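You operate a simulated robot arm through the tools that you are given. There is no shell and no other tool.

Carry out the task below with a simulated two-armed robot. There is one attempt and no reset: what you move stays moved.

Task
Fetch the foil tray from the front of the table and set it on the packing bench. Fetch the white card that says "Ubrinova" from the packing bench and set it on the top of the yellow cart. Shut the carton two flap that stands open. Shut the carton four flap that stands open. Pick up the red oil can with one hand, pass it to the other hand and put it on the top of the rack. Fetch the yellow plate and set it on the wide line shelf under the steel bench. Pull the lower drawer next to the cupboard open. The order is free. Set down upright: red oil can.

The check looks at the end state, three seconds after you hand in, the way a careful person would. Anything else that was tipped, shoved, dropped, spilled or broken makes it a failure.

Robot
Two 7-joint arms with two-finger parallel grippers on one trunk, on a base that moves. Base frame: it is fixed to the floor where the robot stands at the start and does not move with it; the origin is under the middle of the robot, x ahead of it, y to its left, z up; the surface under the hand at the start is at about z = 0.55. Readings come in m, degrees, newtons and seconds.
The left shoulder is at the start at [0.05, 0.177, 1.029], the right one opposite. With the tool pointing down near the work surface each hand reaches from about 0.1 to 0.66 m from the robot's upright axis, wherever it stands, measured 20 degrees to its own side. Places, roughly: carton four flap [-2.2, 3.9, 0.9]; carton two flap [-1.9, 3.9, 0.9]; foil tray [0.5, 0.25, 0.5]; lower drawer next to the cupboard [4.1, 1.7, 0.3]; packing bench [-2.1, 1.4, 0.8]; red oil can [6.25, -0.75, 1]; top of the rack [8.1, -0.9, 1.5]; top of the yellow cart [-2.1, 0, 0.8]; white card [-1.75, 2.25, 1]; wide line shelf under the steel bench [1.5, -6.4, 0.4]; yellow plate [-3.25, -7.25, 0.75]. Payload 3.43 kg a hand.
The tool frame of a hand sits at the grasp point between the pads (the TCP): z along the fingers, y along the line on which they close. The tips reach 0.034 m beyond it. Largest opening 0.128 m; finger width 0.024, thickness 0.012; the body of the gripper, 0.048 by 0.13 m, starts 0.096 m behind the TCP.
Orientation is that of the tool frame in the base frame, as a unit quaternion [w, x, y, z]. With the fingers straight down and closing along the base's y, the tool's x points along the base's -x, its y along +y and its z along -z.

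Tools
- The arms move only by the tool arm_command. It takes "left_deltas", "right_deltas" or both (then of equal length, played together; a hand with none holds still); each is a list of rows, each a list of 3 entries, a list of its own where there are three numbers: the shift along the tool's x, y, z in m, then the turn, a rotation vector about the tool's x, y, z in degrees, then the closure, from 0 (fully open) to 1 (shut). In form: [[[tx, ty, tz], [ax, ay, az], grip], ...]. A call has 1 to 20 rows; each row shifts and turns the commanded pose from where the row before left it, along the tool's axes as they then stand. Rows are played at 5 a second. More than 0.05 m and 8.6 degrees between two rows, or a gripper value outside its range, and nothing of the call is played. A pose out of reach is approached as far as the arm can. The call stops where the force on the tool passes 40 N (or 10 N more than at its start, if that is more) or the arm is blocked; 0.2 s more then pass. Each finger travels about 0.108 m/s and halts on what it meets, pressing with about 32 N; the grip force reading is that of the motor and also rises with nothing between the fingers. The clock runs only during rows and for 0.2 s after the last one: add rows that do not move to give the fingers time. The reply holds the time, the measured pose of the TCP, the force on the tool along the base axes, the opening and the grip force, in the units named above and with some noise, with the torque about the TCP (base axes, N m) and any sound that the robot's microphone picked up.
- Cameras (640 x 400 px; columns grow to the right, rows downward): "scene" is now at [0.1471, 0.0335, 1.1827]; the picture's right is [0.47, -0.88, 0.00], its down [-0.57, -0.30, -0.76] and it looks along [0.67, 0.35, -0.65] (base axes); focal length 264 px, centre (320, 200). "left" rides on the left gripper at [0.076, 0.011, -0.16] in its tool frame; the picture's right is [-0.15, 0.99, 0.00], its down [-0.88, -0.13, -0.46] and it looks along [-0.45, -0.07, 0.89] (tool axes); focal length 234 px, centre (320, 200). "right" rides on the right gripper at [0.076, -0.011, -0.16] in its tool frame; the picture's right is [0.15, 0.99, 0.00], its down [-0.88, 0.13, -0.46] and it looks along [-0.45, 0.07, 0.89] (tool axes); focal length 234 px, centre (320, 200). There is no depth. A picture from a camera that has moved, and an enlarged one, comes with that camera's place and axes in the base frame and with its lens. The place of the scene camera against the robot may be out by one fixed shift of up to 0.012 m in any direction.
- camera(camera): a new picture of that camera. No time passes.
- move_column(by): slides the trunk up (or, below 0, down) by that many m; the arms and the scene camera ride with it, the base frame stays. It gives what a move gives, with no picture.
- steer(legs): drives the robot by 1 to 6 legs, each [ahead, turn to the left] in m and degrees, along the robot's own axes; the way and the turn of a leg run together, so that a leg with both is an arc; at most 1.5 m and 180 degrees a leg. The arms and the cameras ride along, it lands a little off, and it stops where it bumps. It gives what a move gives.
- head_to(pan, tilt): turns the head with the scene camera to pan (to the left, within 80 degrees either way) and tilt (down, from -29 to 69), counted from straight ahead of the robot. It gives what a move gives.
- inspect(camera, box): a new picture of the part [left, top, right, bottom] of that camera's present view, enlarged. No time passes.
- finish_job(): hands the job in; it is judged then, once.

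Places have to be worked out from the pictures, the camera data and where the tool is seen. Open the grippers and draw the arms clear of the work before you hand the job in, unless the task says otherwise.

The tools are called after "Call:" by a JSON object that holds its "name" and its "arguments". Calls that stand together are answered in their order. arm_command: Moves the arms, as the interface text tells. Its arguments: {"type":"object","properties":{"left_deltas":{"type":"array"},"right_deltas":{"type":"array"}},"required":[]} The other tools are called the same way: move_column (by) moves the trunk up or down; steer (legs) drives the base; head_to (pan, tilt) turns the head that bears the scene camera; camera (camera) takes a picture; inspect (camera, box) takes an enlarged picture of a part of a camera's view; finish_job () hands the job in.

At the start:

```text
clock: 0.0
left_position: [0.4541, 0.4214, 0.8766]
left_ee_rot: [0.0, -0.001, 1.0, 0.0]
left_ft_force: [-0.3, 0.6, 0.7]
left_wrist_torque: [-0.01, 0.01, -0.01]
left_gripper_width: 0.1281
left_grip_force: 0.1
right_position: [0.3721, -0.0092, 0.8671]
right_ee_rot: [0.0, 0.001, 1.0, 0.0]
right_ft_force: [1.1, 0.3, 0.3]
right_wrist_torque: [0.02, 0.01, 0.01]
right_gripper_width: 0.128
right_grip_force: 0.0
trunk travel left (down, up): [-0.2, 0.201]
robot x, y, heading: [0.0017, 0.0016, 0.1]
head pan, tilt (commanded): [27.8, 40.4]
```

scene: 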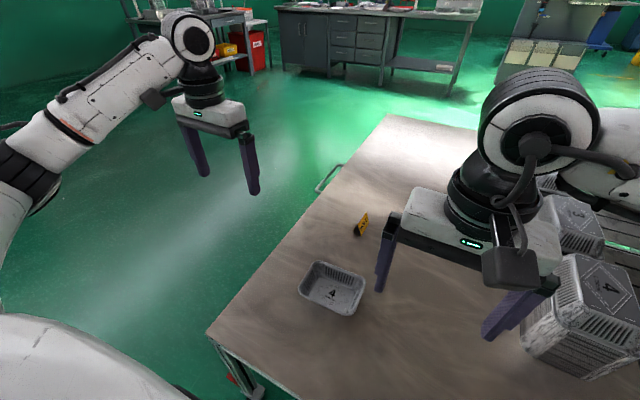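
right: 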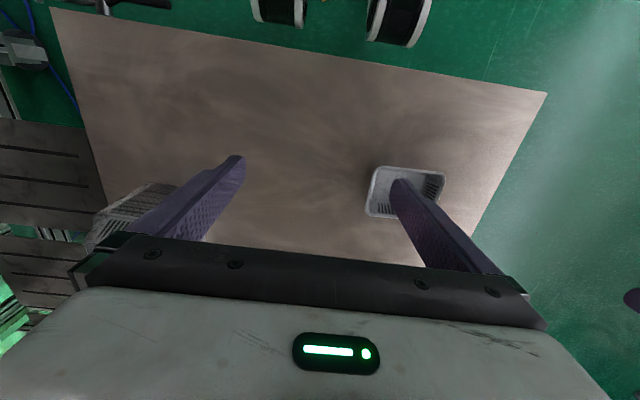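
left: 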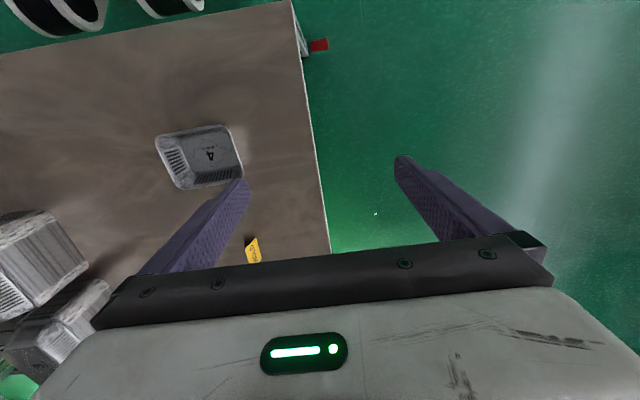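

I'll start by looking closely at the tray and the surroundings. From both pictures the tray is at about (0.48, 0.175) on the table at z≈0.55.

Call:
{"name": "inspect", "arguments": {"camera": "scene", "box": [270, 200, 430, 300]}}

Call:
{"name": "inspect", "arguments": {"camera": "left", "box": [120, 100, 280, 200]}}

```text
4.00 times, centred on (350, 250) of scene
camera zoom: at [0.1471, 0.0335, 1.1827], right [0.47, -0.88, 0.0], down [-0.57, -0.3, -0.76], along [0.67, 0.35, -0.65], focal length 1058 px, centre (200, 0)
```

zoom: 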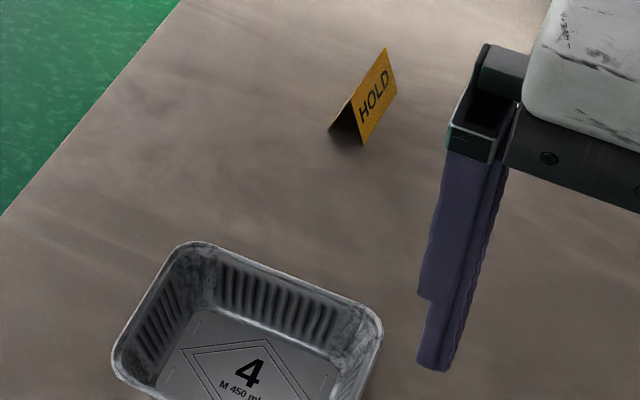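

```text
4.00 times, centred on (200, 150) of left
camera zoom: at [0.3789, 0.4322, 1.0361], right [0.15, 0.99, 0.0], down [0.88, -0.13, 0.46], along [0.45, -0.07, -0.89], focal length 937 px, centre (800, 400)
```

zoom: 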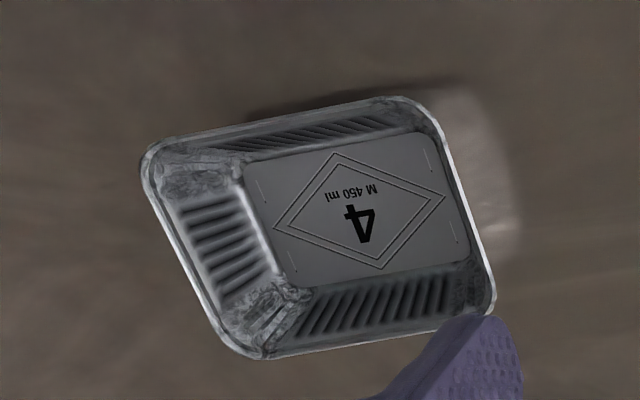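

The tray rim spans roughly x 0.425–0.535, y 0.115–0.25. Before moving, I'll survey the surroundings with the head to build a map.

Call:
{"name": "head_to", "arguments": {"pan": 75, "tilt": 12}}

Call:
{"name": "camera", "arguments": {"camera": "scene"}}

Call:
{"name": "head_to", "arguments": {"pan": 10, "tilt": 12}}

Call:
{"name": "camera", "arguments": {"camera": "scene"}}

Call:
{"name": "head_to", "arguments": {"pan": -60, "tilt": 12}}

Call:
{"name": "camera", "arguments": {"camera": "scene"}}

```text
clock: 1.1
left_position: [0.4555, 0.4213, 0.8768]
left_ee_rot: [0.0, 0.0, 1.0, 0.0]
left_ft_force: [0.4, 0.2, 0.1]
left_wrist_torque: [0.0, -0.07, 0.03]
left_gripper_width: 0.1282
left_grip_force: 0.0
right_position: [0.3728, -0.009, 0.8676]
right_ee_rot: [0.0, 0.001, 1.0, 0.0]
right_ft_force: [0.1, -0.4, -0.2]
right_wrist_torque: [0.01, -0.02, 0.01]
right_gripper_width: 0.1276
right_grip_force: 0.0
trunk travel left (down, up): [-0.2, 0.201]
robot x, y, heading: [-0.0004, -0.0006, -0.3]
head pan, tilt (commanded): [75.0, 12.0]
```

```text
taken
camera scene: at [0.0963, 0.084, 1.2278], right [0.97, -0.26, 0.0], down [-0.05, -0.2, -0.98], along [0.25, 0.94, -0.21], focal length 264 px, centre (320, 200)
```

scene: 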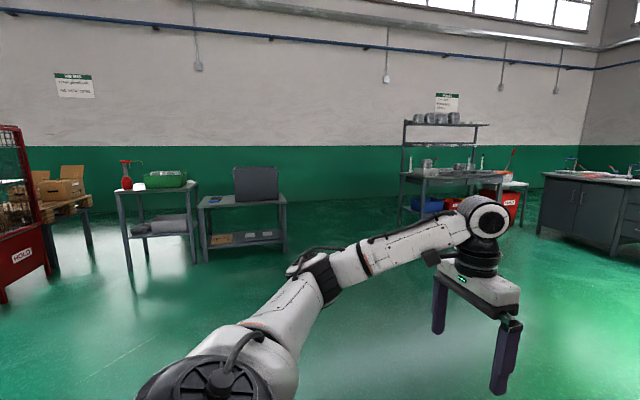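

```text
clock: 2.5
left_position: [0.4548, 0.4209, 0.8766]
left_ee_rot: [0.0, 0.0, 1.0, 0.0]
left_ft_force: [-0.1, 0.1, -0.4]
left_wrist_torque: [-0.01, -0.01, -0.02]
left_gripper_width: 0.128
left_grip_force: 0.1
right_position: [0.3727, -0.009, 0.8678]
right_ee_rot: [0.0, 0.001, 1.0, 0.001]
right_ft_force: [0.4, 0.6, -0.3]
right_wrist_torque: [0.01, -0.01, -0.04]
right_gripper_width: 0.128
right_grip_force: 0.1
trunk travel left (down, up): [-0.2, 0.201]
robot x, y, heading: [-0.0029, 0.0, -0.1]
head pan, tilt (commanded): [10.0, 12.0]
```

```text
taken
camera scene: at [0.1639, 0.0103, 1.2278], right [0.17, -0.98, 0.0], down [-0.2, -0.04, -0.98], along [0.96, 0.17, -0.21], focal length 264 px, centre (320, 200)
```

scene: 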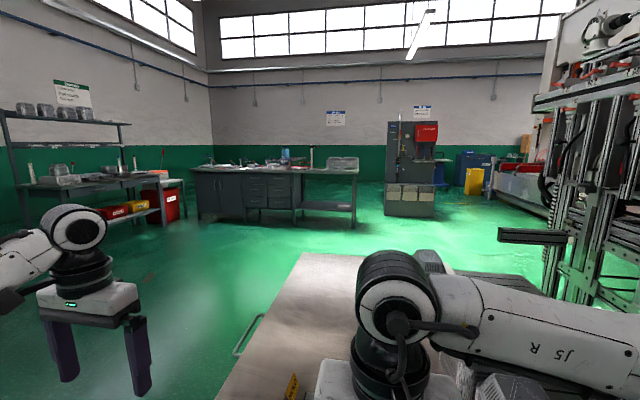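

```text
clock: 3.9
left_position: [0.455, 0.4221, 0.8749]
left_ee_rot: [0.0, 0.0, 1.0, 0.0]
left_ft_force: [-0.1, -0.3, -0.1]
left_wrist_torque: [0.01, -0.02, 0.02]
left_gripper_width: 0.1281
left_grip_force: 0.1
right_position: [0.3722, -0.0096, 0.8681]
right_ee_rot: [-0.001, 0.001, 1.0, 0.0]
right_ft_force: [-0.3, 0.5, -0.6]
right_wrist_torque: [0.01, 0.01, -0.01]
right_gripper_width: 0.1282
right_grip_force: 0.0
trunk travel left (down, up): [-0.2, 0.201]
robot x, y, heading: [-0.0024, -0.0055, 0.0]
head pan, tilt (commanded): [-60.0, 12.0]
```

```text
taken
camera scene: at [0.1188, -0.0867, 1.2278], right [-0.87, -0.5, 0.0], down [-0.1, 0.18, -0.98], along [0.49, -0.85, -0.21], focal length 264 px, centre (320, 200)
```

scene: 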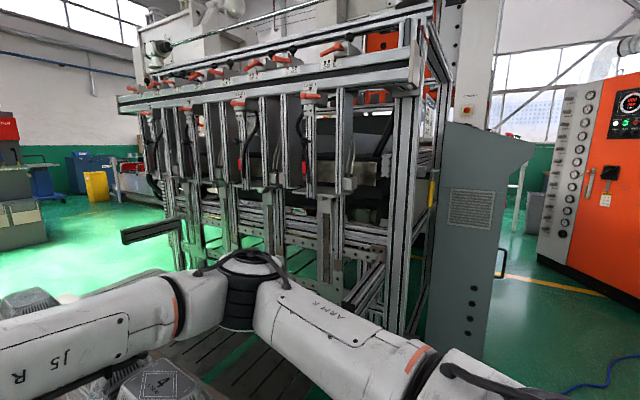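

The room map is clear enough. Now I'll move the left hand above the tray's left (+y) wall and check with the wrist camera.

Call:
{"name": "arm_command", "arguments": {"left_deltas": [[[-0.0037, -0.0287, 0.0293], [0, 0, 0], 0.3], [[-0.0037, -0.0287, 0.0293], [0, 0, 0], 0.3], [[-0.0037, -0.0287, 0.0293], [0, 0, 0], 0.3], [[-0.0037, -0.0287, 0.0293], [0, 0, 0], 0.3], [[-0.0037, -0.0287, 0.0293], [0, 0, 0], 0.3], [[-0.0037, -0.0287, 0.0293], [0, 0, 0], 0.3], [[0, 0, 0], [0, 0, 0], 0.3]]}}

Call:
{"name": "camera", "arguments": {"camera": "left"}}

Call:
{"name": "head_to", "arguments": {"pan": 20, "tilt": 55}}

Call:
{"name": "camera", "arguments": {"camera": "scene"}}

```text
clock: 5.5
left_position: [0.4768, 0.2469, 0.6993]
left_ee_rot: [0.0, 0.0, 1.0, 0.0]
left_ft_force: [0.0, 0.8, 0.0]
left_wrist_torque: [0.0, 0.01, -0.01]
left_gripper_width: 0.0898
left_grip_force: 0.0
right_position: [0.3723, -0.01, 0.8671]
right_ee_rot: [-0.001, 0.0, 1.0, -0.001]
right_ft_force: [-0.1, -1.1, 0.2]
right_wrist_torque: [-0.01, 0.03, -0.02]
right_gripper_width: 0.128
right_grip_force: 0.2
trunk travel left (down, up): [-0.2, 0.201]
robot x, y, heading: [0.0016, -0.0014, -0.2]
head pan, tilt (commanded): [-60.0, 12.0]
```

```text
taken
camera left: at [0.4012, 0.2588, 0.8598], right [0.15, 0.99, 0.0], down [0.88, -0.13, 0.46], along [0.45, -0.07, -0.89], focal length 234 px, centre (320, 200)
```

left: 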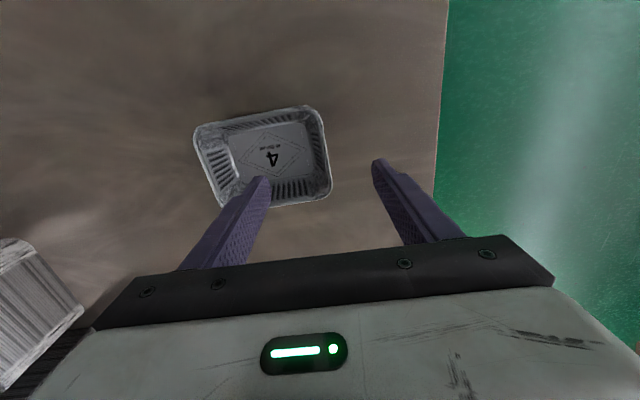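

```text
clock: 7.0
left_position: [0.4772, 0.2462, 0.6998]
left_ee_rot: [0.0, 0.0, 1.0, 0.0]
left_ft_force: [0.0, 0.2, 0.2]
left_wrist_torque: [0.0, 0.02, -0.02]
left_gripper_width: 0.0898
left_grip_force: 0.1
right_position: [0.3723, -0.0077, 0.8672]
right_ee_rot: [0.0, 0.001, 1.0, 0.001]
right_ft_force: [0.1, 0.2, 0.5]
right_wrist_torque: [0.02, -0.02, 0.02]
right_gripper_width: 0.128
right_grip_force: 0.1
trunk travel left (down, up): [-0.2, 0.201]
robot x, y, heading: [0.0036, -0.0004, 0.1]
head pan, tilt (commanded): [20.0, 55.0]
```

```text
taken
camera scene: at [0.1399, 0.0186, 1.1627], right [0.34, -0.94, 0.0], down [-0.77, -0.28, -0.57], along [0.54, 0.2, -0.82], focal length 264 px, centre (320, 200)
```

scene: 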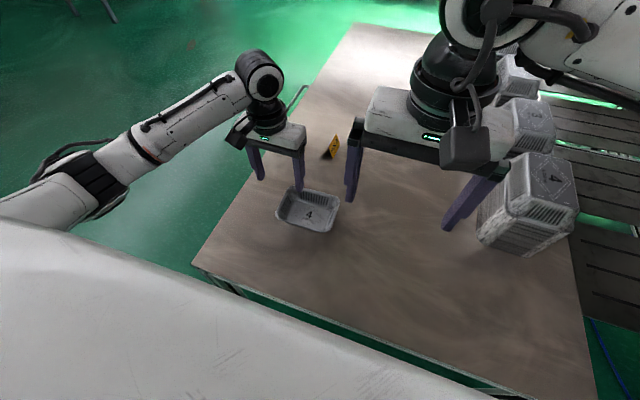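

Call:
{"name": "inspect", "arguments": {"camera": "left", "box": [180, 90, 400, 228]}}

Call:
{"name": "inspect", "arguments": {"camera": "scene", "box": [230, 130, 390, 230]}}

```text
2.90 times, centred on (290, 159) of left
camera zoom: at [0.4012, 0.2591, 0.8602], right [0.15, 0.99, 0.0], down [0.88, -0.13, 0.46], along [0.45, -0.07, -0.89], focal length 679 px, centre (407, 319)
```

zoom: 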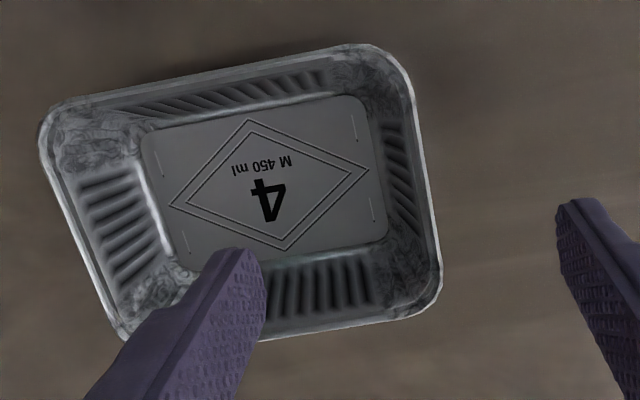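

```text
4.00 times, centred on (310, 180) of scene
camera zoom: at [0.1399, 0.0186, 1.1627], right [0.34, -0.94, 0.0], down [-0.77, -0.28, -0.57], along [0.54, 0.2, -0.82], focal length 1058 px, centre (360, 280)
```

zoom: 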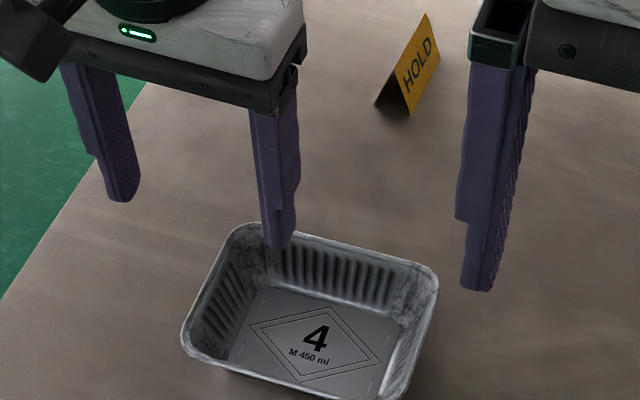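

The wall leans out ~18°, rim at about z 0.60, outer edge y≈0.255. I'll tilt the left hand 15° to match the wall slope and check the pose before descending.

Call:
{"name": "arm_command", "arguments": {"left_deltas": [[[0, 0, 0], [7.5, 0, 0], 0.4], [[0, 0, 0], [7.5, 0, 0], 0.4], [[0, 0, 0], [0, 0, 0], 0.4]]}}

Call:
{"name": "camera", "arguments": {"camera": "left"}}

```text
clock: 7.8
left_position: [0.4778, 0.2489, 0.7002]
left_ee_rot: [0.0, 0.0, 0.991, -0.132]
left_ft_force: [-0.6, 0.9, -1.1]
left_wrist_torque: [-0.03, 0.05, 0.02]
left_gripper_width: 0.0767
left_grip_force: 0.0
right_position: [0.3739, -0.0096, 0.8665]
right_ee_rot: [0.001, 0.001, 1.0, -0.001]
right_ft_force: [-0.7, 0.2, 0.7]
right_wrist_torque: [-0.01, 0.01, 0.01]
right_gripper_width: 0.1282
right_grip_force: 0.1
trunk travel left (down, up): [-0.2, 0.201]
robot x, y, heading: [-0.0017, -0.0007, -0.1]
head pan, tilt (commanded): [20.0, 55.0]
```

```text
taken
camera left: at [0.4012, 0.3007, 0.8521], right [0.15, 0.96, -0.26], down [0.88, -0.01, 0.47], along [0.45, -0.3, -0.84], focal length 234 px, centre (320, 200)
```

left: 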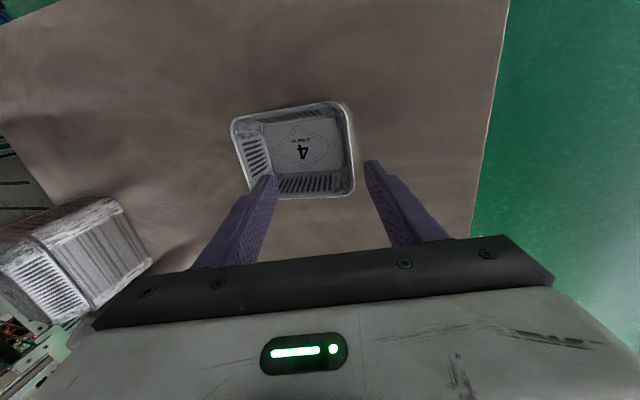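

The tilt is right. Now descend along the wall to TCP z≈0.608 with the wall between the pads.

Call:
{"name": "arm_command", "arguments": {"left_deltas": [[[0, 0.0071, 0.0298], [0, 0, 0], 0.4], [[0, 0.0071, 0.0298], [0, 0, 0], 0.4], [[0, 0.0071, 0.0298], [0, 0, 0], 0.4], [[0, 0, 0], [0, 0, 0], 0.4]]}}

Call:
{"name": "camera", "arguments": {"camera": "left"}}

Call:
{"name": "inspect", "arguments": {"camera": "scene", "box": [230, 130, 390, 230]}}

```text
clock: 8.8
left_position: [0.4783, 0.2443, 0.6087]
left_ee_rot: [0.0, 0.0, 0.991, -0.131]
left_ft_force: [-0.3, -0.3, 0.6]
left_wrist_torque: [-0.04, 0.01, 0.06]
left_gripper_width: 0.0771
left_grip_force: 0.0
right_position: [0.3734, -0.0086, 0.8679]
right_ee_rot: [0.0, 0.001, 1.0, 0.001]
right_ft_force: [0.9, -0.2, 0.5]
right_wrist_torque: [0.03, -0.01, 0.02]
right_gripper_width: 0.1281
right_grip_force: 0.1
trunk travel left (down, up): [-0.2, 0.201]
robot x, y, heading: [0.0009, 0.0027, 0.0]
head pan, tilt (commanded): [20.0, 55.0]
```

```text
taken
camera left: at [0.4012, 0.2966, 0.7601], right [0.15, 0.96, -0.26], down [0.88, -0.01, 0.47], along [0.45, -0.3, -0.84], focal length 234 px, centre (320, 200)
```

left: 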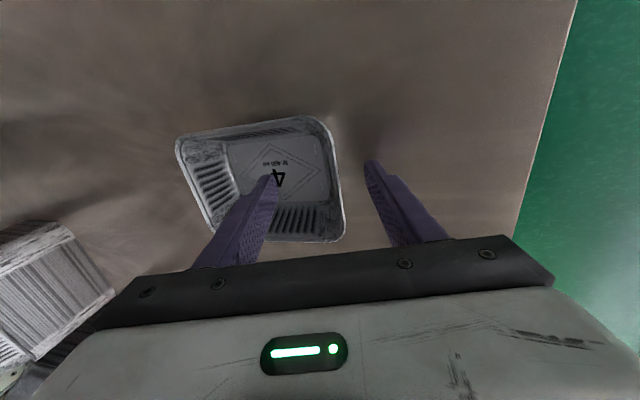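

```text
4.00 times, centred on (310, 180) of scene
camera zoom: at [0.1399, 0.0187, 1.1627], right [0.34, -0.94, 0.0], down [-0.77, -0.28, -0.57], along [0.54, 0.2, -0.82], focal length 1058 px, centre (360, 280)
```

zoom: 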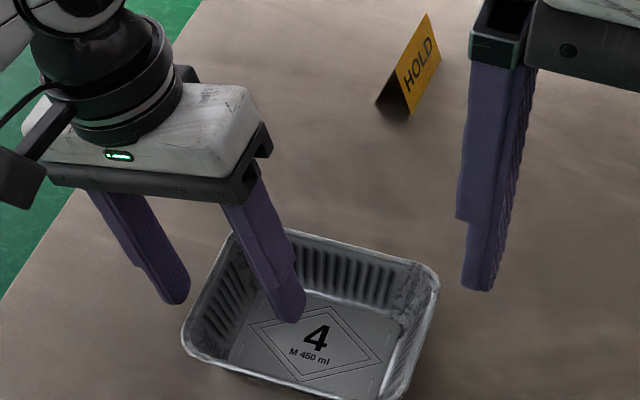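

The inner finger is inside the tray and the outer one outside. I shift 5 mm outward to centre on the wall and close.

Call:
{"name": "arm_command", "arguments": {"left_deltas": [[[0, 0.005, 0], [0, 0, 0], 0.4], [[0, 0, 0], [0, 0, 0], 0.6], [[0, 0, 0], [0, 0, 0], 0.75], [[0, 0, 0], [0, 0, 0], 0.85], [[0, 0, 0], [0, 0, 0], 0.92], [[0, 0, 0], [0, 0, 0], 1.0], [[0, 0, 0], [0, 0, 0], 1.0], [[0, 0, 0], [0, 0, 0], 1.0]]}}

Call:
{"name": "camera", "arguments": {"camera": "left"}}

Call:
{"name": "inspect", "arguments": {"camera": "scene", "box": [230, 130, 390, 230]}}

```text
clock: 10.7
left_position: [0.4765, 0.2496, 0.6074]
left_ee_rot: [0.0, 0.0, 0.992, -0.13]
left_ft_force: [-0.3, 0.1, 4.8]
left_wrist_torque: [-0.42, 0.37, -0.28]
left_gripper_width: 0.0036
left_grip_force: 31.7
right_position: [0.373, -0.0092, 0.868]
right_ee_rot: [0.0, 0.001, 1.0, 0.0]
right_ft_force: [-0.5, -0.9, -0.3]
right_wrist_torque: [-0.03, -0.02, -0.01]
right_gripper_width: 0.128
right_grip_force: 0.1
trunk travel left (down, up): [-0.2, 0.201]
robot x, y, heading: [0.0015, -0.0011, 0.1]
head pan, tilt (commanded): [20.0, 55.0]
```

```text
taken
camera left: at [0.4006, 0.3022, 0.7594], right [0.15, 0.96, -0.26], down [0.88, -0.01, 0.47], along [0.45, -0.3, -0.84], focal length 234 px, centre (320, 200)
```

left: 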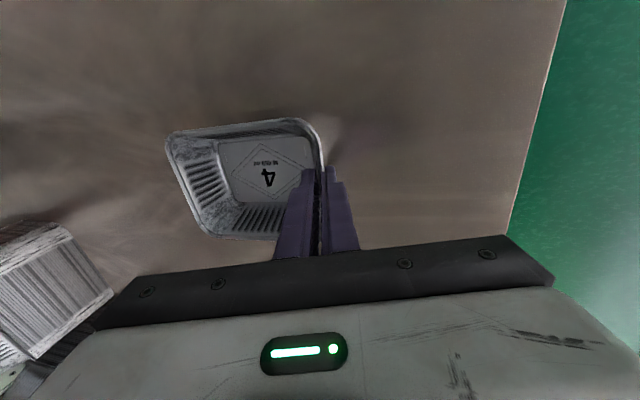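

```text
4.00 times, centred on (310, 180) of scene
camera zoom: at [0.1396, 0.0186, 1.1627], right [0.34, -0.94, 0.0], down [-0.77, -0.28, -0.57], along [0.54, 0.2, -0.82], focal length 1058 px, centre (360, 280)
```

zoom: 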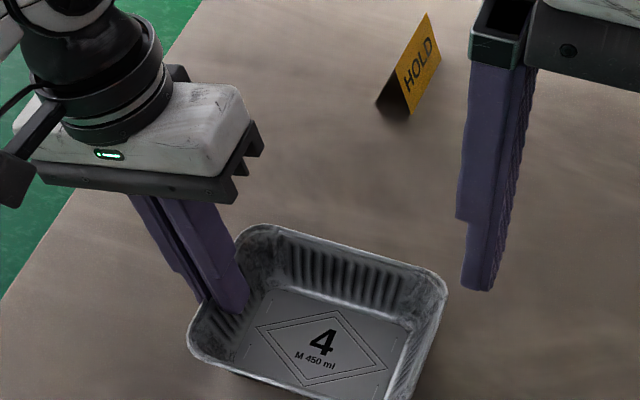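

The pads hold the wall (opening 3.6 mm, 31.7 N). I lift 5 cm vertically and check.

Call:
{"name": "arm_command", "arguments": {"left_deltas": [[[0, -0.0065, -0.0241], [0, 0, 0], 1.0], [[0, -0.0065, -0.0241], [0, 0, 0], 1.0], [[0, 0, 0], [0, 0, 0], 1.0]]}}

Call:
{"name": "camera", "arguments": {"camera": "left"}}

Call:
{"name": "camera", "arguments": {"camera": "scene"}}

```text
clock: 11.4
left_position: [0.4774, 0.2505, 0.6582]
left_ee_rot: [0.0, 0.0, 0.992, -0.13]
left_ft_force: [0.2, 0.2, -0.6]
left_wrist_torque: [0.0, 0.02, 0.0]
left_gripper_width: 0.0009
left_grip_force: 31.9
right_position: [0.3728, -0.0076, 0.8673]
right_ee_rot: [0.0, 0.0, 1.0, 0.0]
right_ft_force: [-0.2, 0.2, -0.3]
right_wrist_torque: [-0.02, 0.04, -0.01]
right_gripper_width: 0.1283
right_grip_force: 0.1
trunk travel left (down, up): [-0.2, 0.201]
robot x, y, heading: [0.0006, 0.0013, 0.3]
head pan, tilt (commanded): [20.0, 55.0]
```

```text
taken
camera left: at [0.4012, 0.3023, 0.8093], right [0.15, 0.96, -0.26], down [0.88, -0.01, 0.47], along [0.45, -0.29, -0.84], focal length 234 px, centre (320, 200)
```

left: 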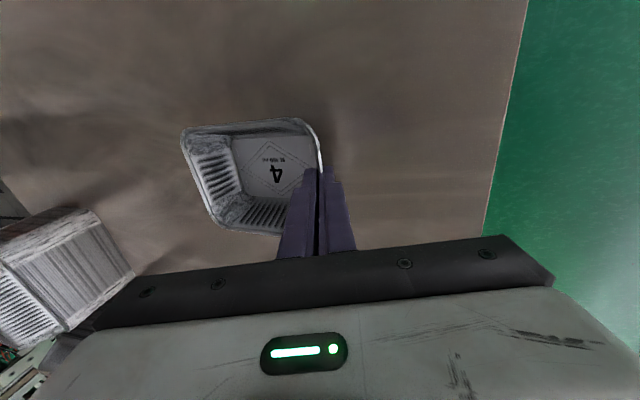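

```text
taken
camera scene: at [0.1398, 0.0187, 1.1627], right [0.34, -0.94, 0.0], down [-0.77, -0.28, -0.57], along [0.54, 0.2, -0.82], focal length 264 px, centre (320, 200)
```

scene: 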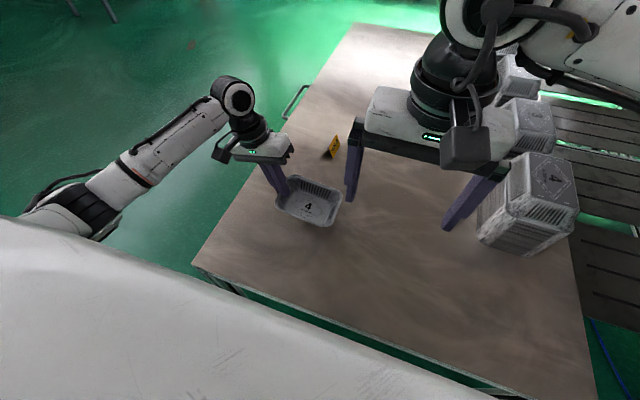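

Call:
{"name": "inspect", "arguments": {"camera": "scene", "box": [230, 130, 390, 230]}}

Call:
{"name": "inspect", "arguments": {"camera": "left", "box": [160, 90, 400, 240]}}

```text
4.00 times, centred on (310, 180) of scene
camera zoom: at [0.1398, 0.0187, 1.1627], right [0.34, -0.94, 0.0], down [-0.77, -0.28, -0.57], along [0.54, 0.2, -0.82], focal length 1058 px, centre (360, 280)
```

zoom: 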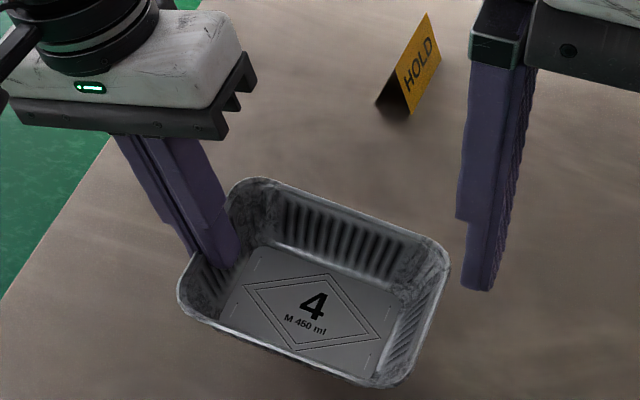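

```text
2.67 times, centred on (280, 165) of left
camera zoom: at [0.4012, 0.3023, 0.8093], right [0.15, 0.96, -0.26], down [0.88, -0.01, 0.47], along [0.45, -0.29, -0.84], focal length 624 px, centre (427, 293)
```

zoom: 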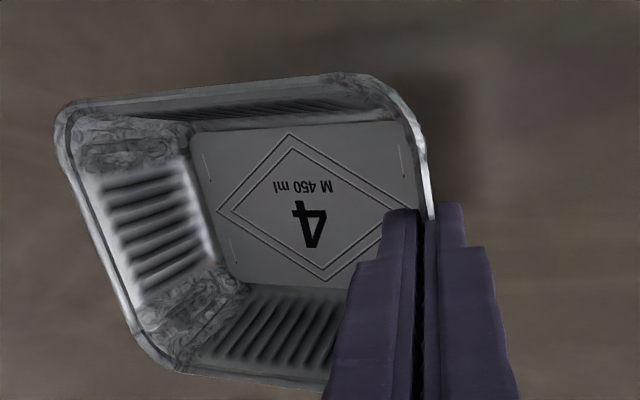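

The tray is held and off the table. I raise it to about z 0.9, keeping it level, and then back the robot away from the table.

Call:
{"name": "arm_command", "arguments": {"left_deltas": [[[0, -0.0125, -0.046], [0, 0, 0], 1.0], [[0, -0.0125, -0.046], [0, 0, 0], 1.0], [[0, -0.0125, -0.046], [0, 0, 0], 1.0], [[0, -0.0125, -0.046], [0, 0, 0], 1.0], [[0, -0.0125, -0.046], [0, 0, 0], 1.0], [[0.04, 0, 0], [0, 0, 0], 1.0], [[0, 0, 0], [0, 0, 0], 1.0]], "right_deltas": [[[0, -0.03, -0.02], [0, 0, 0], 0], [[0, -0.03, -0.02], [0, 0, 0], 0], [[0, -0.03, -0.02], [0, 0, 0], 0], [[0, -0.03, 0], [0, 0, 0], 0], [[0, -0.03, 0], [0, 0, 0], 0], [[0, 0, 0], [0, 0, 0], 0], [[0, 0, 0], [0, 0, 0], 0]]}}

Call:
{"name": "steer", "arguments": {"legs": [[-0.35, 0]]}}

Call:
{"name": "head_to", "arguments": {"pan": 80, "tilt": 15}}

Call:
{"name": "camera", "arguments": {"camera": "scene"}}

```text
clock: 13.1
left_position: [0.4361, 0.2501, 0.894]
left_ee_rot: [0.0, 0.0, 0.991, -0.13]
left_ft_force: [-1.2, 0.2, -0.2]
left_wrist_torque: [-0.05, 0.04, -0.05]
left_gripper_width: 0.0007
left_grip_force: 31.6
right_position: [0.3699, -0.1584, 0.9261]
right_ee_rot: [0.0, 0.001, 1.0, 0.0]
right_ft_force: [0.1, 0.4, 0.0]
right_wrist_torque: [0.01, 0.01, 0.02]
right_gripper_width: 0.1279
right_grip_force: 0.1
trunk travel left (down, up): [-0.2, 0.201]
robot x, y, heading: [0.0013, -0.0024, 0.0]
head pan, tilt (commanded): [20.0, 55.0]
```

```text
clock: 15.3
left_position: [0.0967, 0.2488, 0.8936]
left_ee_rot: [-0.001, 0.001, 0.991, -0.13]
left_ft_force: [0.2, 0.0, 0.0]
left_wrist_torque: [0.03, 0.0, 0.0]
left_gripper_width: 0.0007
left_grip_force: 32.1
right_position: [0.0291, -0.159, 0.927]
right_ee_rot: [0.0, 0.001, 1.0, 0.0]
right_ft_force: [0.2, 0.0, 1.0]
right_wrist_torque: [0.0, 0.01, 0.0]
right_gripper_width: 0.1283
right_grip_force: 0.0
trunk travel left (down, up): [-0.2, 0.201]
robot x, y, heading: [-0.3421, 0.0014, -0.1]
head pan, tilt (commanded): [20.0, 55.0]
```

```text
clock: 16.6
left_position: [0.0972, 0.2497, 0.8941]
left_ee_rot: [-0.001, 0.001, 0.991, -0.131]
left_ft_force: [0.8, 0.3, -0.5]
left_wrist_torque: [0.0, 0.01, -0.03]
left_gripper_width: 0.0011
left_grip_force: 32.1
right_position: [0.029, -0.1591, 0.9251]
right_ee_rot: [0.0, 0.002, 1.0, 0.0]
right_ft_force: [0.5, -0.4, 0.2]
right_wrist_torque: [0.02, 0.0, 0.01]
right_gripper_width: 0.1282
right_grip_force: 0.0
trunk travel left (down, up): [-0.2, 0.201]
robot x, y, heading: [-0.3435, 0.0017, -0.2]
head pan, tilt (commanded): [80.0, 15.0]
```

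```text
taken
camera scene: at [-0.2527, 0.0862, 1.2229], right [0.98, -0.18, 0.0], down [-0.05, -0.26, -0.97], along [0.17, 0.95, -0.26], focal length 264 px, centre (320, 200)
```

scene: 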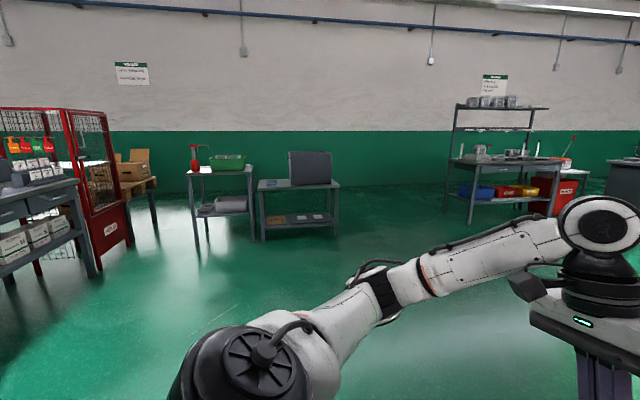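

The left side is free floor. I turn left to face the packing bench and look at it.

Call:
{"name": "steer", "arguments": {"legs": [[0, 75], [0, 70]]}}

Call:
{"name": "head_to", "arguments": {"pan": 0, "tilt": 20}}

Call:
{"name": "camera", "arguments": {"camera": "scene"}}

Call:
{"name": "head_to", "arguments": {"pan": 55, "tilt": 20}}

Call:
{"name": "camera", "arguments": {"camera": "scene"}}

```text
clock: 23.2
left_position: [-0.8434, 0.0484, 0.8939]
left_ee_rot: [-0.125, 0.945, -0.301, 0.04]
left_ft_force: [1.0, 1.2, 0.5]
left_wrist_torque: [0.01, -0.04, 0.02]
left_gripper_width: 0.0012
left_grip_force: 32.3
right_position: [-0.5526, 0.3446, 0.9263]
right_ee_rot: [0.0, 0.953, -0.303, 0.0]
right_ft_force: [0.8, -0.4, -0.6]
right_wrist_torque: [-0.02, -0.01, 0.03]
right_gripper_width: 0.1281
right_grip_force: 0.0
trunk travel left (down, up): [-0.2, 0.201]
robot x, y, heading: [-0.3421, -0.0008, 144.5]
head pan, tilt (commanded): [80.0, 15.0]
```

```text
clock: 24.8
left_position: [-0.8435, 0.048, 0.8948]
left_ee_rot: [-0.125, 0.945, -0.301, 0.04]
left_ft_force: [-0.9, 0.4, -0.8]
left_wrist_torque: [-0.02, -0.02, 0.0]
left_gripper_width: 0.0011
left_grip_force: 32.2
right_position: [-0.5532, 0.3443, 0.9262]
right_ee_rot: [-0.001, 0.953, -0.304, 0.0]
right_ft_force: [-0.1, -0.1, 0.7]
right_wrist_torque: [0.0, 0.0, -0.01]
right_gripper_width: 0.128
right_grip_force: 0.1
trunk travel left (down, up): [-0.2, 0.201]
robot x, y, heading: [-0.3422, -0.0012, 144.8]
head pan, tilt (commanded): [0.0, 20.0]
```

```text
taken
camera scene: at [-0.4725, 0.0885, 1.2148], right [0.58, 0.82, 0.0], down [0.28, -0.2, -0.94], along [-0.77, 0.54, -0.34], focal length 264 px, centre (320, 200)
```

scene: 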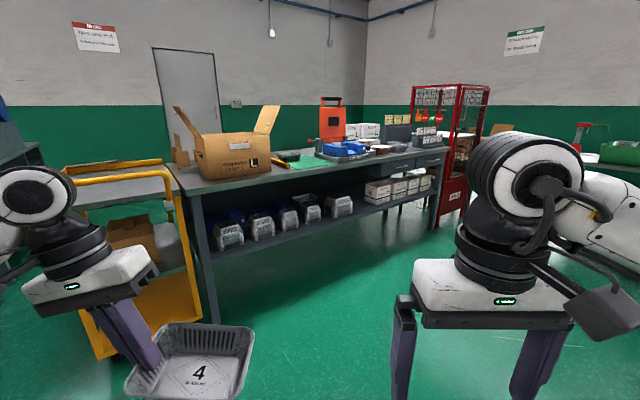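

```text
clock: 26.0
left_position: [-0.8423, 0.0484, 0.8937]
left_ee_rot: [-0.125, 0.945, -0.301, 0.04]
left_ft_force: [0.3, 0.6, 0.4]
left_wrist_torque: [0.05, 0.03, 0.01]
left_gripper_width: 0.0015
left_grip_force: 31.0
right_position: [-0.5517, 0.3434, 0.9255]
right_ee_rot: [0.0, 0.953, -0.303, 0.0]
right_ft_force: [-0.5, -0.3, 0.1]
right_wrist_torque: [0.01, -0.03, -0.01]
right_gripper_width: 0.1276
right_grip_force: 0.0
trunk travel left (down, up): [-0.2, 0.201]
robot x, y, heading: [-0.3378, -0.0003, 145.0]
head pan, tilt (commanded): [55.0, 20.0]
```

```text
taken
camera scene: at [-0.4841, 0.0034, 1.2148], right [-0.34, 0.94, 0.0], down [0.32, 0.12, -0.94], along [-0.88, -0.32, -0.34], focal length 264 px, centre (320, 200)
```

scene: 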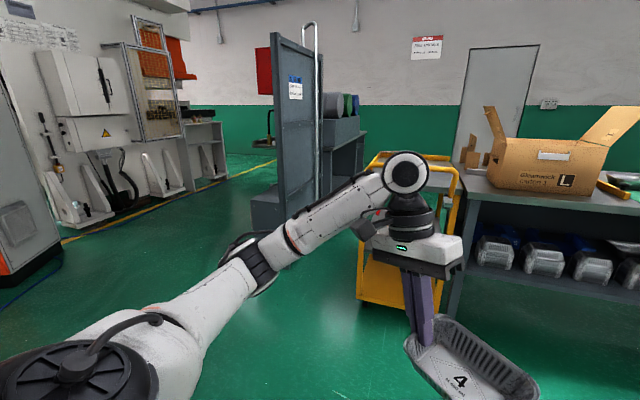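

The tray is still held. The packing bench front edge is at about x≈-1.82, running y≈0.25 to 2.45. I raise the trunk to clear the bench and drive to about (-1.05, 1.35), facing the bench.

Call:
{"name": "move_column", "arguments": {"by": 0.15}}

Call:
{"name": "steer", "arguments": {"legs": [[0, -27], [0.76, 0], [0.76, 0], [0, 62]]}}

Call:
{"name": "head_to", "arguments": {"pan": 0, "tilt": 30}}

Call:
{"name": "camera", "arguments": {"camera": "scene"}}

```text
clock: 27.8
left_position: [-0.843, 0.0484, 1.0447]
left_ee_rot: [-0.124, 0.944, -0.302, 0.04]
left_ft_force: [-0.5, -0.4, 0.2]
left_wrist_torque: [0.32, -0.04, 0.14]
left_gripper_width: 0.0013
left_grip_force: 30.7
right_position: [-0.5528, 0.3433, 1.0749]
right_ee_rot: [0.0, 0.953, -0.304, 0.0]
right_ft_force: [-1.0, 0.0, 0.7]
right_wrist_torque: [0.0, 0.0, -0.03]
right_gripper_width: 0.1278
right_grip_force: 0.0
trunk travel left (down, up): [-0.35, 0.051]
robot x, y, heading: [-0.345, 0.0013, 144.7]
head pan, tilt (commanded): [55.0, 20.0]
```

```text
clock: 39.7
left_position: [-1.4836, 1.111, 1.0443]
left_ee_rot: [-0.13, 0.991, 0.002, -0.001]
left_ft_force: [-0.2, -0.3, 0.7]
left_wrist_torque: [-0.02, 0.01, 0.04]
left_gripper_width: 0.0016
left_grip_force: 31.9
right_position: [-1.4189, 1.5185, 1.0766]
right_ee_rot: [0.0, 1.0, 0.002, 0.0]
right_ft_force: [0.0, 0.3, -0.5]
right_wrist_torque: [0.0, -0.02, 0.0]
right_gripper_width: 0.1281
right_grip_force: 0.1
trunk travel left (down, up): [-0.35, 0.051]
robot x, y, heading: [-1.0474, 1.3605, -179.7]
head pan, tilt (commanded): [55.0, 20.0]
```

```text
clock: 41.0
left_position: [-1.4826, 1.1101, 1.0443]
left_ee_rot: [-0.13, 0.992, 0.002, -0.001]
left_ft_force: [0.7, 0.1, -0.8]
left_wrist_torque: [-0.02, -0.01, -0.03]
left_gripper_width: 0.0019
left_grip_force: 32.3
right_position: [-1.4191, 1.5172, 1.0763]
right_ee_rot: [0.0, 1.0, 0.002, 0.0]
right_ft_force: [-0.6, 0.4, 0.7]
right_wrist_torque: [0.01, -0.04, 0.01]
right_gripper_width: 0.1281
right_grip_force: 0.0
trunk travel left (down, up): [-0.35, 0.051]
robot x, y, heading: [-1.0438, 1.3655, -179.7]
head pan, tilt (commanded): [0.0, 30.0]
```

```text
taken
camera scene: at [-1.2054, 1.355, 1.3487], right [0.0, 1.0, 0.0], down [0.5, 0.0, -0.87], along [-0.87, 0.0, -0.5], focal length 264 px, centre (320, 200)
```

scene: 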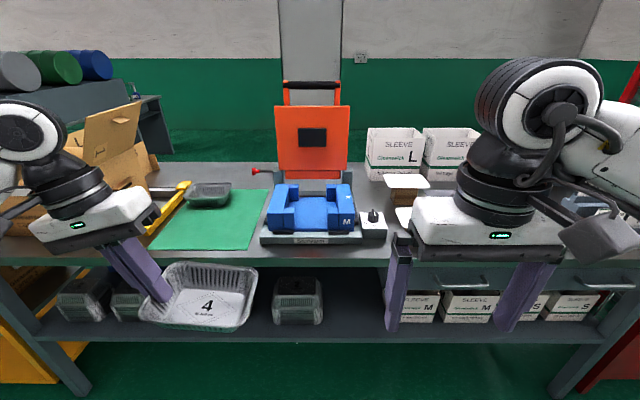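

The bench is well visible. I zoom in to find a clear spot and the card.

Call:
{"name": "inspect", "arguments": {"camera": "scene", "box": [130, 150, 290, 250]}}

Call:
{"name": "inspect", "arguments": {"camera": "scene", "box": [340, 120, 500, 260]}}

Call:
{"name": "head_to", "arguments": {"pan": -45, "tilt": 25}}

Call:
{"name": "camera", "arguments": {"camera": "scene"}}

Call:
{"name": "head_to", "arguments": {"pan": 45, "tilt": 30}}

Call:
{"name": "camera", "arguments": {"camera": "scene"}}

```text
4.00 times, centred on (210, 200) of scene
camera zoom: at [-1.2054, 1.355, 1.3487], right [0.0, 1.0, 0.0], down [0.5, 0.0, -0.87], along [-0.87, 0.0, -0.5], focal length 1058 px, centre (760, 200)
```

zoom: 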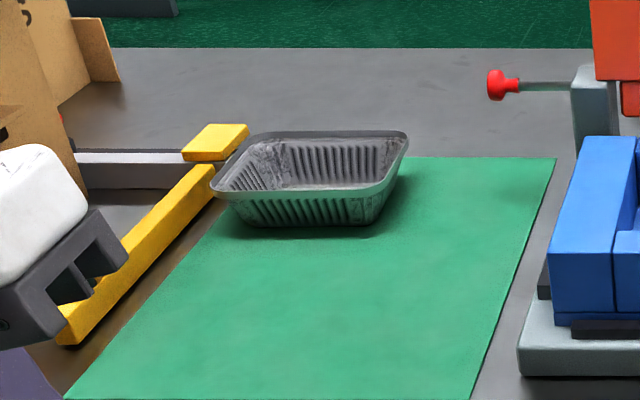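

```text
2.86 times, centred on (420, 190) of scene
camera zoom: at [-1.2054, 1.355, 1.3487], right [0.0, 1.0, 0.0], down [0.5, 0.0, -0.87], along [-0.87, 0.0, -0.5], focal length 755 px, centre (34, 229)
```

zoom: 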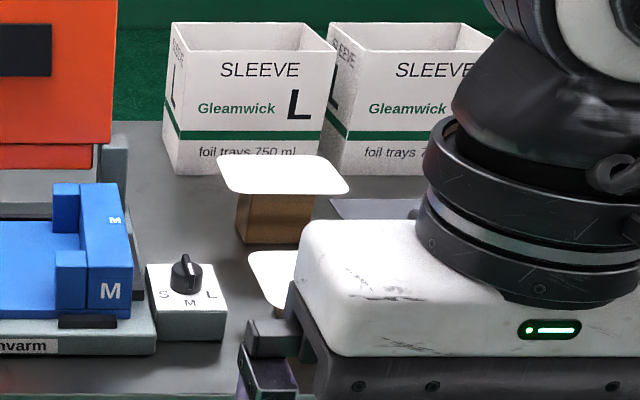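

```text
clock: 42.1
left_position: [-1.484, 1.111, 1.0437]
left_ee_rot: [-0.131, 0.991, 0.002, 0.0]
left_ft_force: [0.4, -0.3, 0.0]
left_wrist_torque: [-0.02, 0.01, 0.0]
left_gripper_width: 0.002
left_grip_force: 32.2
right_position: [-1.4188, 1.5191, 1.0758]
right_ee_rot: [0.0, 1.0, 0.002, -0.001]
right_ft_force: [0.4, 0.4, -0.9]
right_wrist_torque: [0.0, -0.04, 0.03]
right_gripper_width: 0.128
right_grip_force: 0.2
trunk travel left (down, up): [-0.35, 0.051]
robot x, y, heading: [-1.0438, 1.3651, -179.7]
head pan, tilt (commanded): [-45.0, 25.0]
```

```text
taken
camera scene: at [-1.1804, 1.4202, 1.3567], right [0.7, 0.71, 0.0], down [0.3, -0.3, -0.91], along [-0.64, 0.64, -0.42], focal length 264 px, centre (320, 200)
```

scene: 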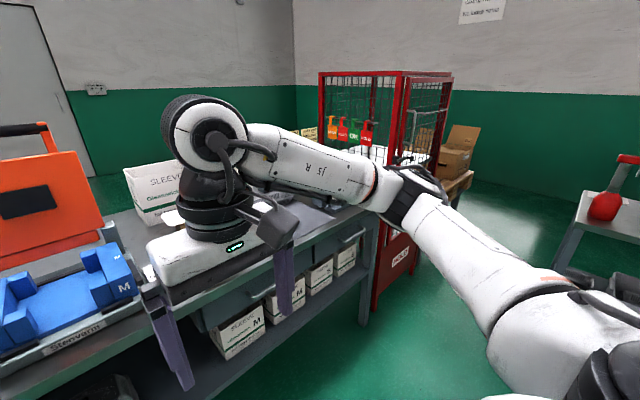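

```text
clock: 43.8
left_position: [-1.483, 1.1107, 1.0438]
left_ee_rot: [-0.131, 0.991, 0.002, 0.0]
left_ft_force: [-0.3, 0.0, -0.2]
left_wrist_torque: [-0.01, -0.01, 0.0]
left_gripper_width: 0.0021
left_grip_force: 31.9
right_position: [-1.4191, 1.5182, 1.0768]
right_ee_rot: [0.0, 1.0, 0.002, 0.0]
right_ft_force: [0.1, 0.2, 0.6]
right_wrist_torque: [0.03, -0.02, -0.02]
right_gripper_width: 0.1281
right_grip_force: 0.1
trunk travel left (down, up): [-0.35, 0.051]
robot x, y, heading: [-1.0483, 1.3619, -180.1]
head pan, tilt (commanded): [45.0, 30.0]
```

```text
taken
camera scene: at [-1.1787, 1.2912, 1.3487], right [-0.71, 0.7, 0.0], down [0.35, 0.35, -0.87], along [-0.61, -0.61, -0.5], focal length 264 px, centre (320, 200)
```

scene: 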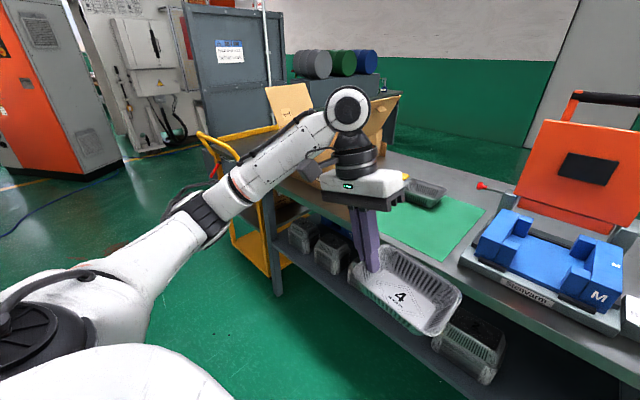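

I look through the right wrist camera, which faces the bench area around the card blocks.

Call:
{"name": "camera", "arguments": {"camera": "right"}}

Call:
{"name": "camera", "arguments": {"camera": "left"}}

```text
taken
camera right: at [-1.3425, 1.5296, 1.2358], right [0.15, -0.99, 0.0], down [-0.88, -0.13, 0.46], along [-0.45, -0.07, -0.89], focal length 234 px, centre (320, 200)
```

right: 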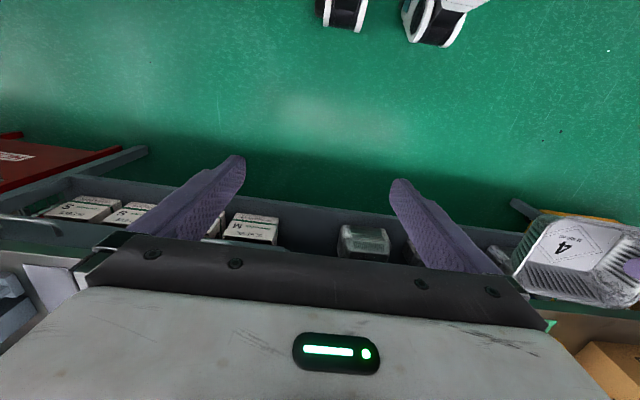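

```text
taken
camera left: at [-1.4073, 1.0581, 1.1956], right [-0.14, -0.96, -0.26], down [-0.88, 0.0, 0.47], along [-0.45, 0.29, -0.84], focal length 234 px, centre (320, 200)
```

left: 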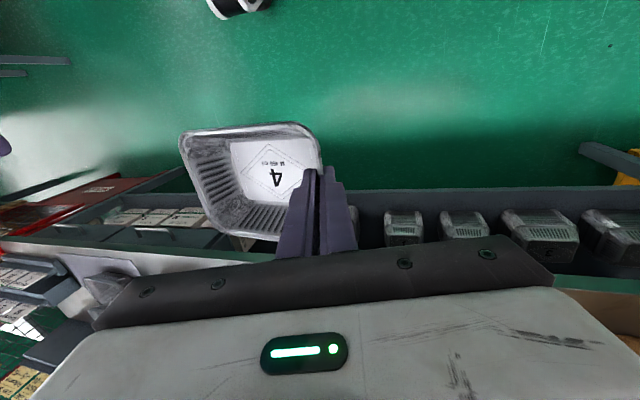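

I pull the right hand back and to the side to free the view of the right half of the bench.

Call:
{"name": "arm_command", "arguments": {"right_deltas": [[[0.03, -0.03, 0.02], [0, 0, 0], 0], [[0.03, -0.03, 0.02], [0, 0, 0], 0], [[0.03, -0.03, 0.02], [0, 0, 0], 0], [[0.03, -0.03, 0.02], [0, 0, 0], 0], [[0.02, -0.03, 0.02], [0, 0, 0], 0], [[0, -0.03, 0.02], [0, 0, 0], 0], [[0, -0.03, 0.02], [0, 0, 0], 0]]}}

Call:
{"name": "head_to", "arguments": {"pan": -25, "tilt": 30}}

Call:
{"name": "camera", "arguments": {"camera": "scene"}}

```text
clock: 45.4
left_position: [-1.4834, 1.1102, 1.0443]
left_ee_rot: [-0.131, 0.991, 0.002, 0.0]
left_ft_force: [-0.2, 0.5, -0.2]
left_wrist_torque: [-0.05, -0.01, 0.0]
left_gripper_width: 0.0017
left_grip_force: 31.6
right_position: [-1.3099, 1.7365, 0.9414]
right_ee_rot: [0.0, 1.0, 0.003, -0.001]
right_ft_force: [0.0, 0.8, 0.2]
right_wrist_torque: [0.0, 0.04, 0.02]
right_gripper_width: 0.1281
right_grip_force: 0.1
right hand out of reach, approached as far as the arm can: row 4, 5
trunk travel left (down, up): [-0.35, 0.051]
robot x, y, heading: [-1.0479, 1.362, -179.7]
head pan, tilt (commanded): [45.0, 30.0]
```

```text
clock: 46.8
left_position: [-1.4837, 1.1112, 1.0437]
left_ee_rot: [-0.13, 0.992, 0.001, 0.0]
left_ft_force: [-0.1, -0.6, 0.6]
left_wrist_torque: [0.01, -0.01, 0.01]
left_gripper_width: 0.0018
left_grip_force: 32.4
right_position: [-1.3096, 1.7346, 0.9428]
right_ee_rot: [0.0, 1.0, 0.002, 0.0]
right_ft_force: [0.0, -0.4, -0.9]
right_wrist_torque: [-0.01, 0.03, 0.01]
right_gripper_width: 0.1279
right_grip_force: 0.0
trunk travel left (down, up): [-0.35, 0.051]
robot x, y, heading: [-1.0479, 1.3635, -179.8]
head pan, tilt (commanded): [-25.0, 30.0]
```

```text
taken
camera scene: at [-1.1971, 1.3932, 1.3487], right [0.42, 0.91, 0.0], down [0.45, -0.21, -0.87], along [-0.79, 0.36, -0.5], focal length 264 px, centre (320, 200)
```

scene: 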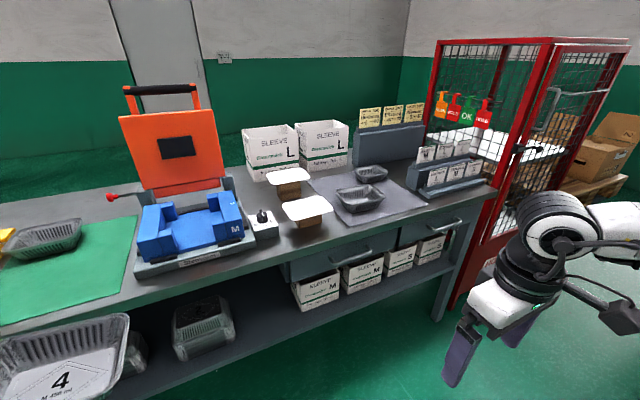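

Call:
{"name": "inspect", "arguments": {"camera": "scene", "box": [330, 90, 510, 220]}}

Call:
{"name": "inspect", "arguments": {"camera": "scene", "box": [220, 140, 400, 260]}}

```text
3.08 times, centred on (420, 155) of scene
camera zoom: at [-1.1971, 1.3932, 1.3487], right [0.42, 0.91, 0.0], down [0.45, -0.21, -0.87], along [-0.79, 0.36, -0.5], focal length 814 px, centre (12, 338)
```

zoom: 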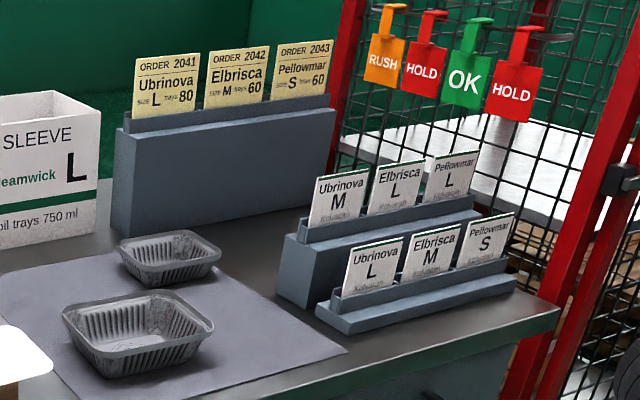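

```text
3.33 times, centred on (310, 200) of scene
camera zoom: at [-1.1971, 1.3932, 1.3487], right [0.42, 0.91, 0.0], down [0.45, -0.21, -0.87], along [-0.79, 0.36, -0.5], focal length 881 px, centre (353, 200)
```

zoom: 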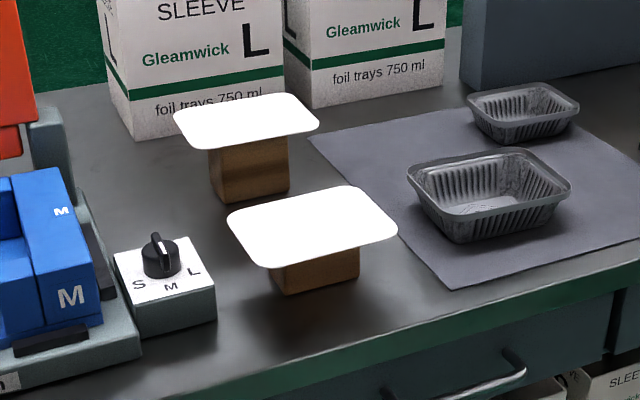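

Call:
{"name": "inspect", "arguments": {"camera": "scene", "box": [410, 130, 480, 190]}}

Call:
{"name": "inspect", "arguments": {"camera": "scene", "box": [350, 95, 430, 145]}}

```text
6.67 times, centred on (445, 160) of scene
camera zoom: at [-1.1971, 1.3932, 1.3487], right [0.42, 0.91, 0.0], down [0.45, -0.21, -0.87], along [-0.79, 0.36, -0.5], focal length 1763 px, centre (-513, 467)
```

zoom: 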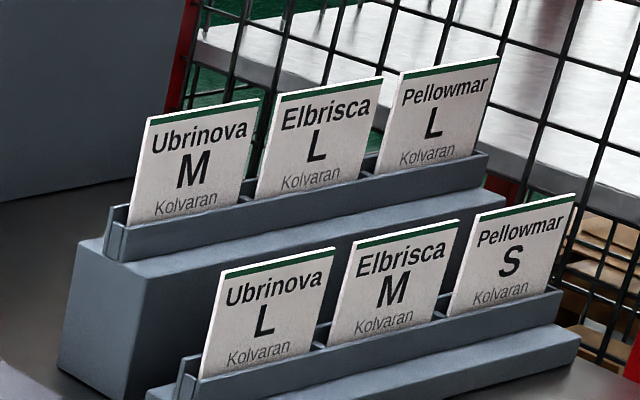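

```text
8.00 times, centred on (390, 120) of scene
camera zoom: at [-1.1971, 1.3932, 1.3487], right [0.42, 0.91, 0.0], down [0.45, -0.21, -0.87], along [-0.79, 0.36, -0.5], focal length 2115 px, centre (-240, 840)
```

zoom: 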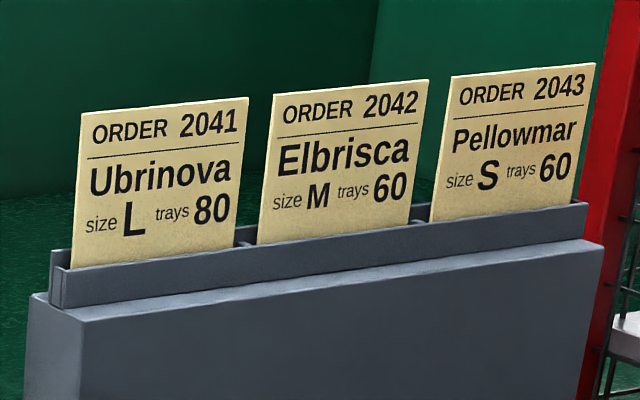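

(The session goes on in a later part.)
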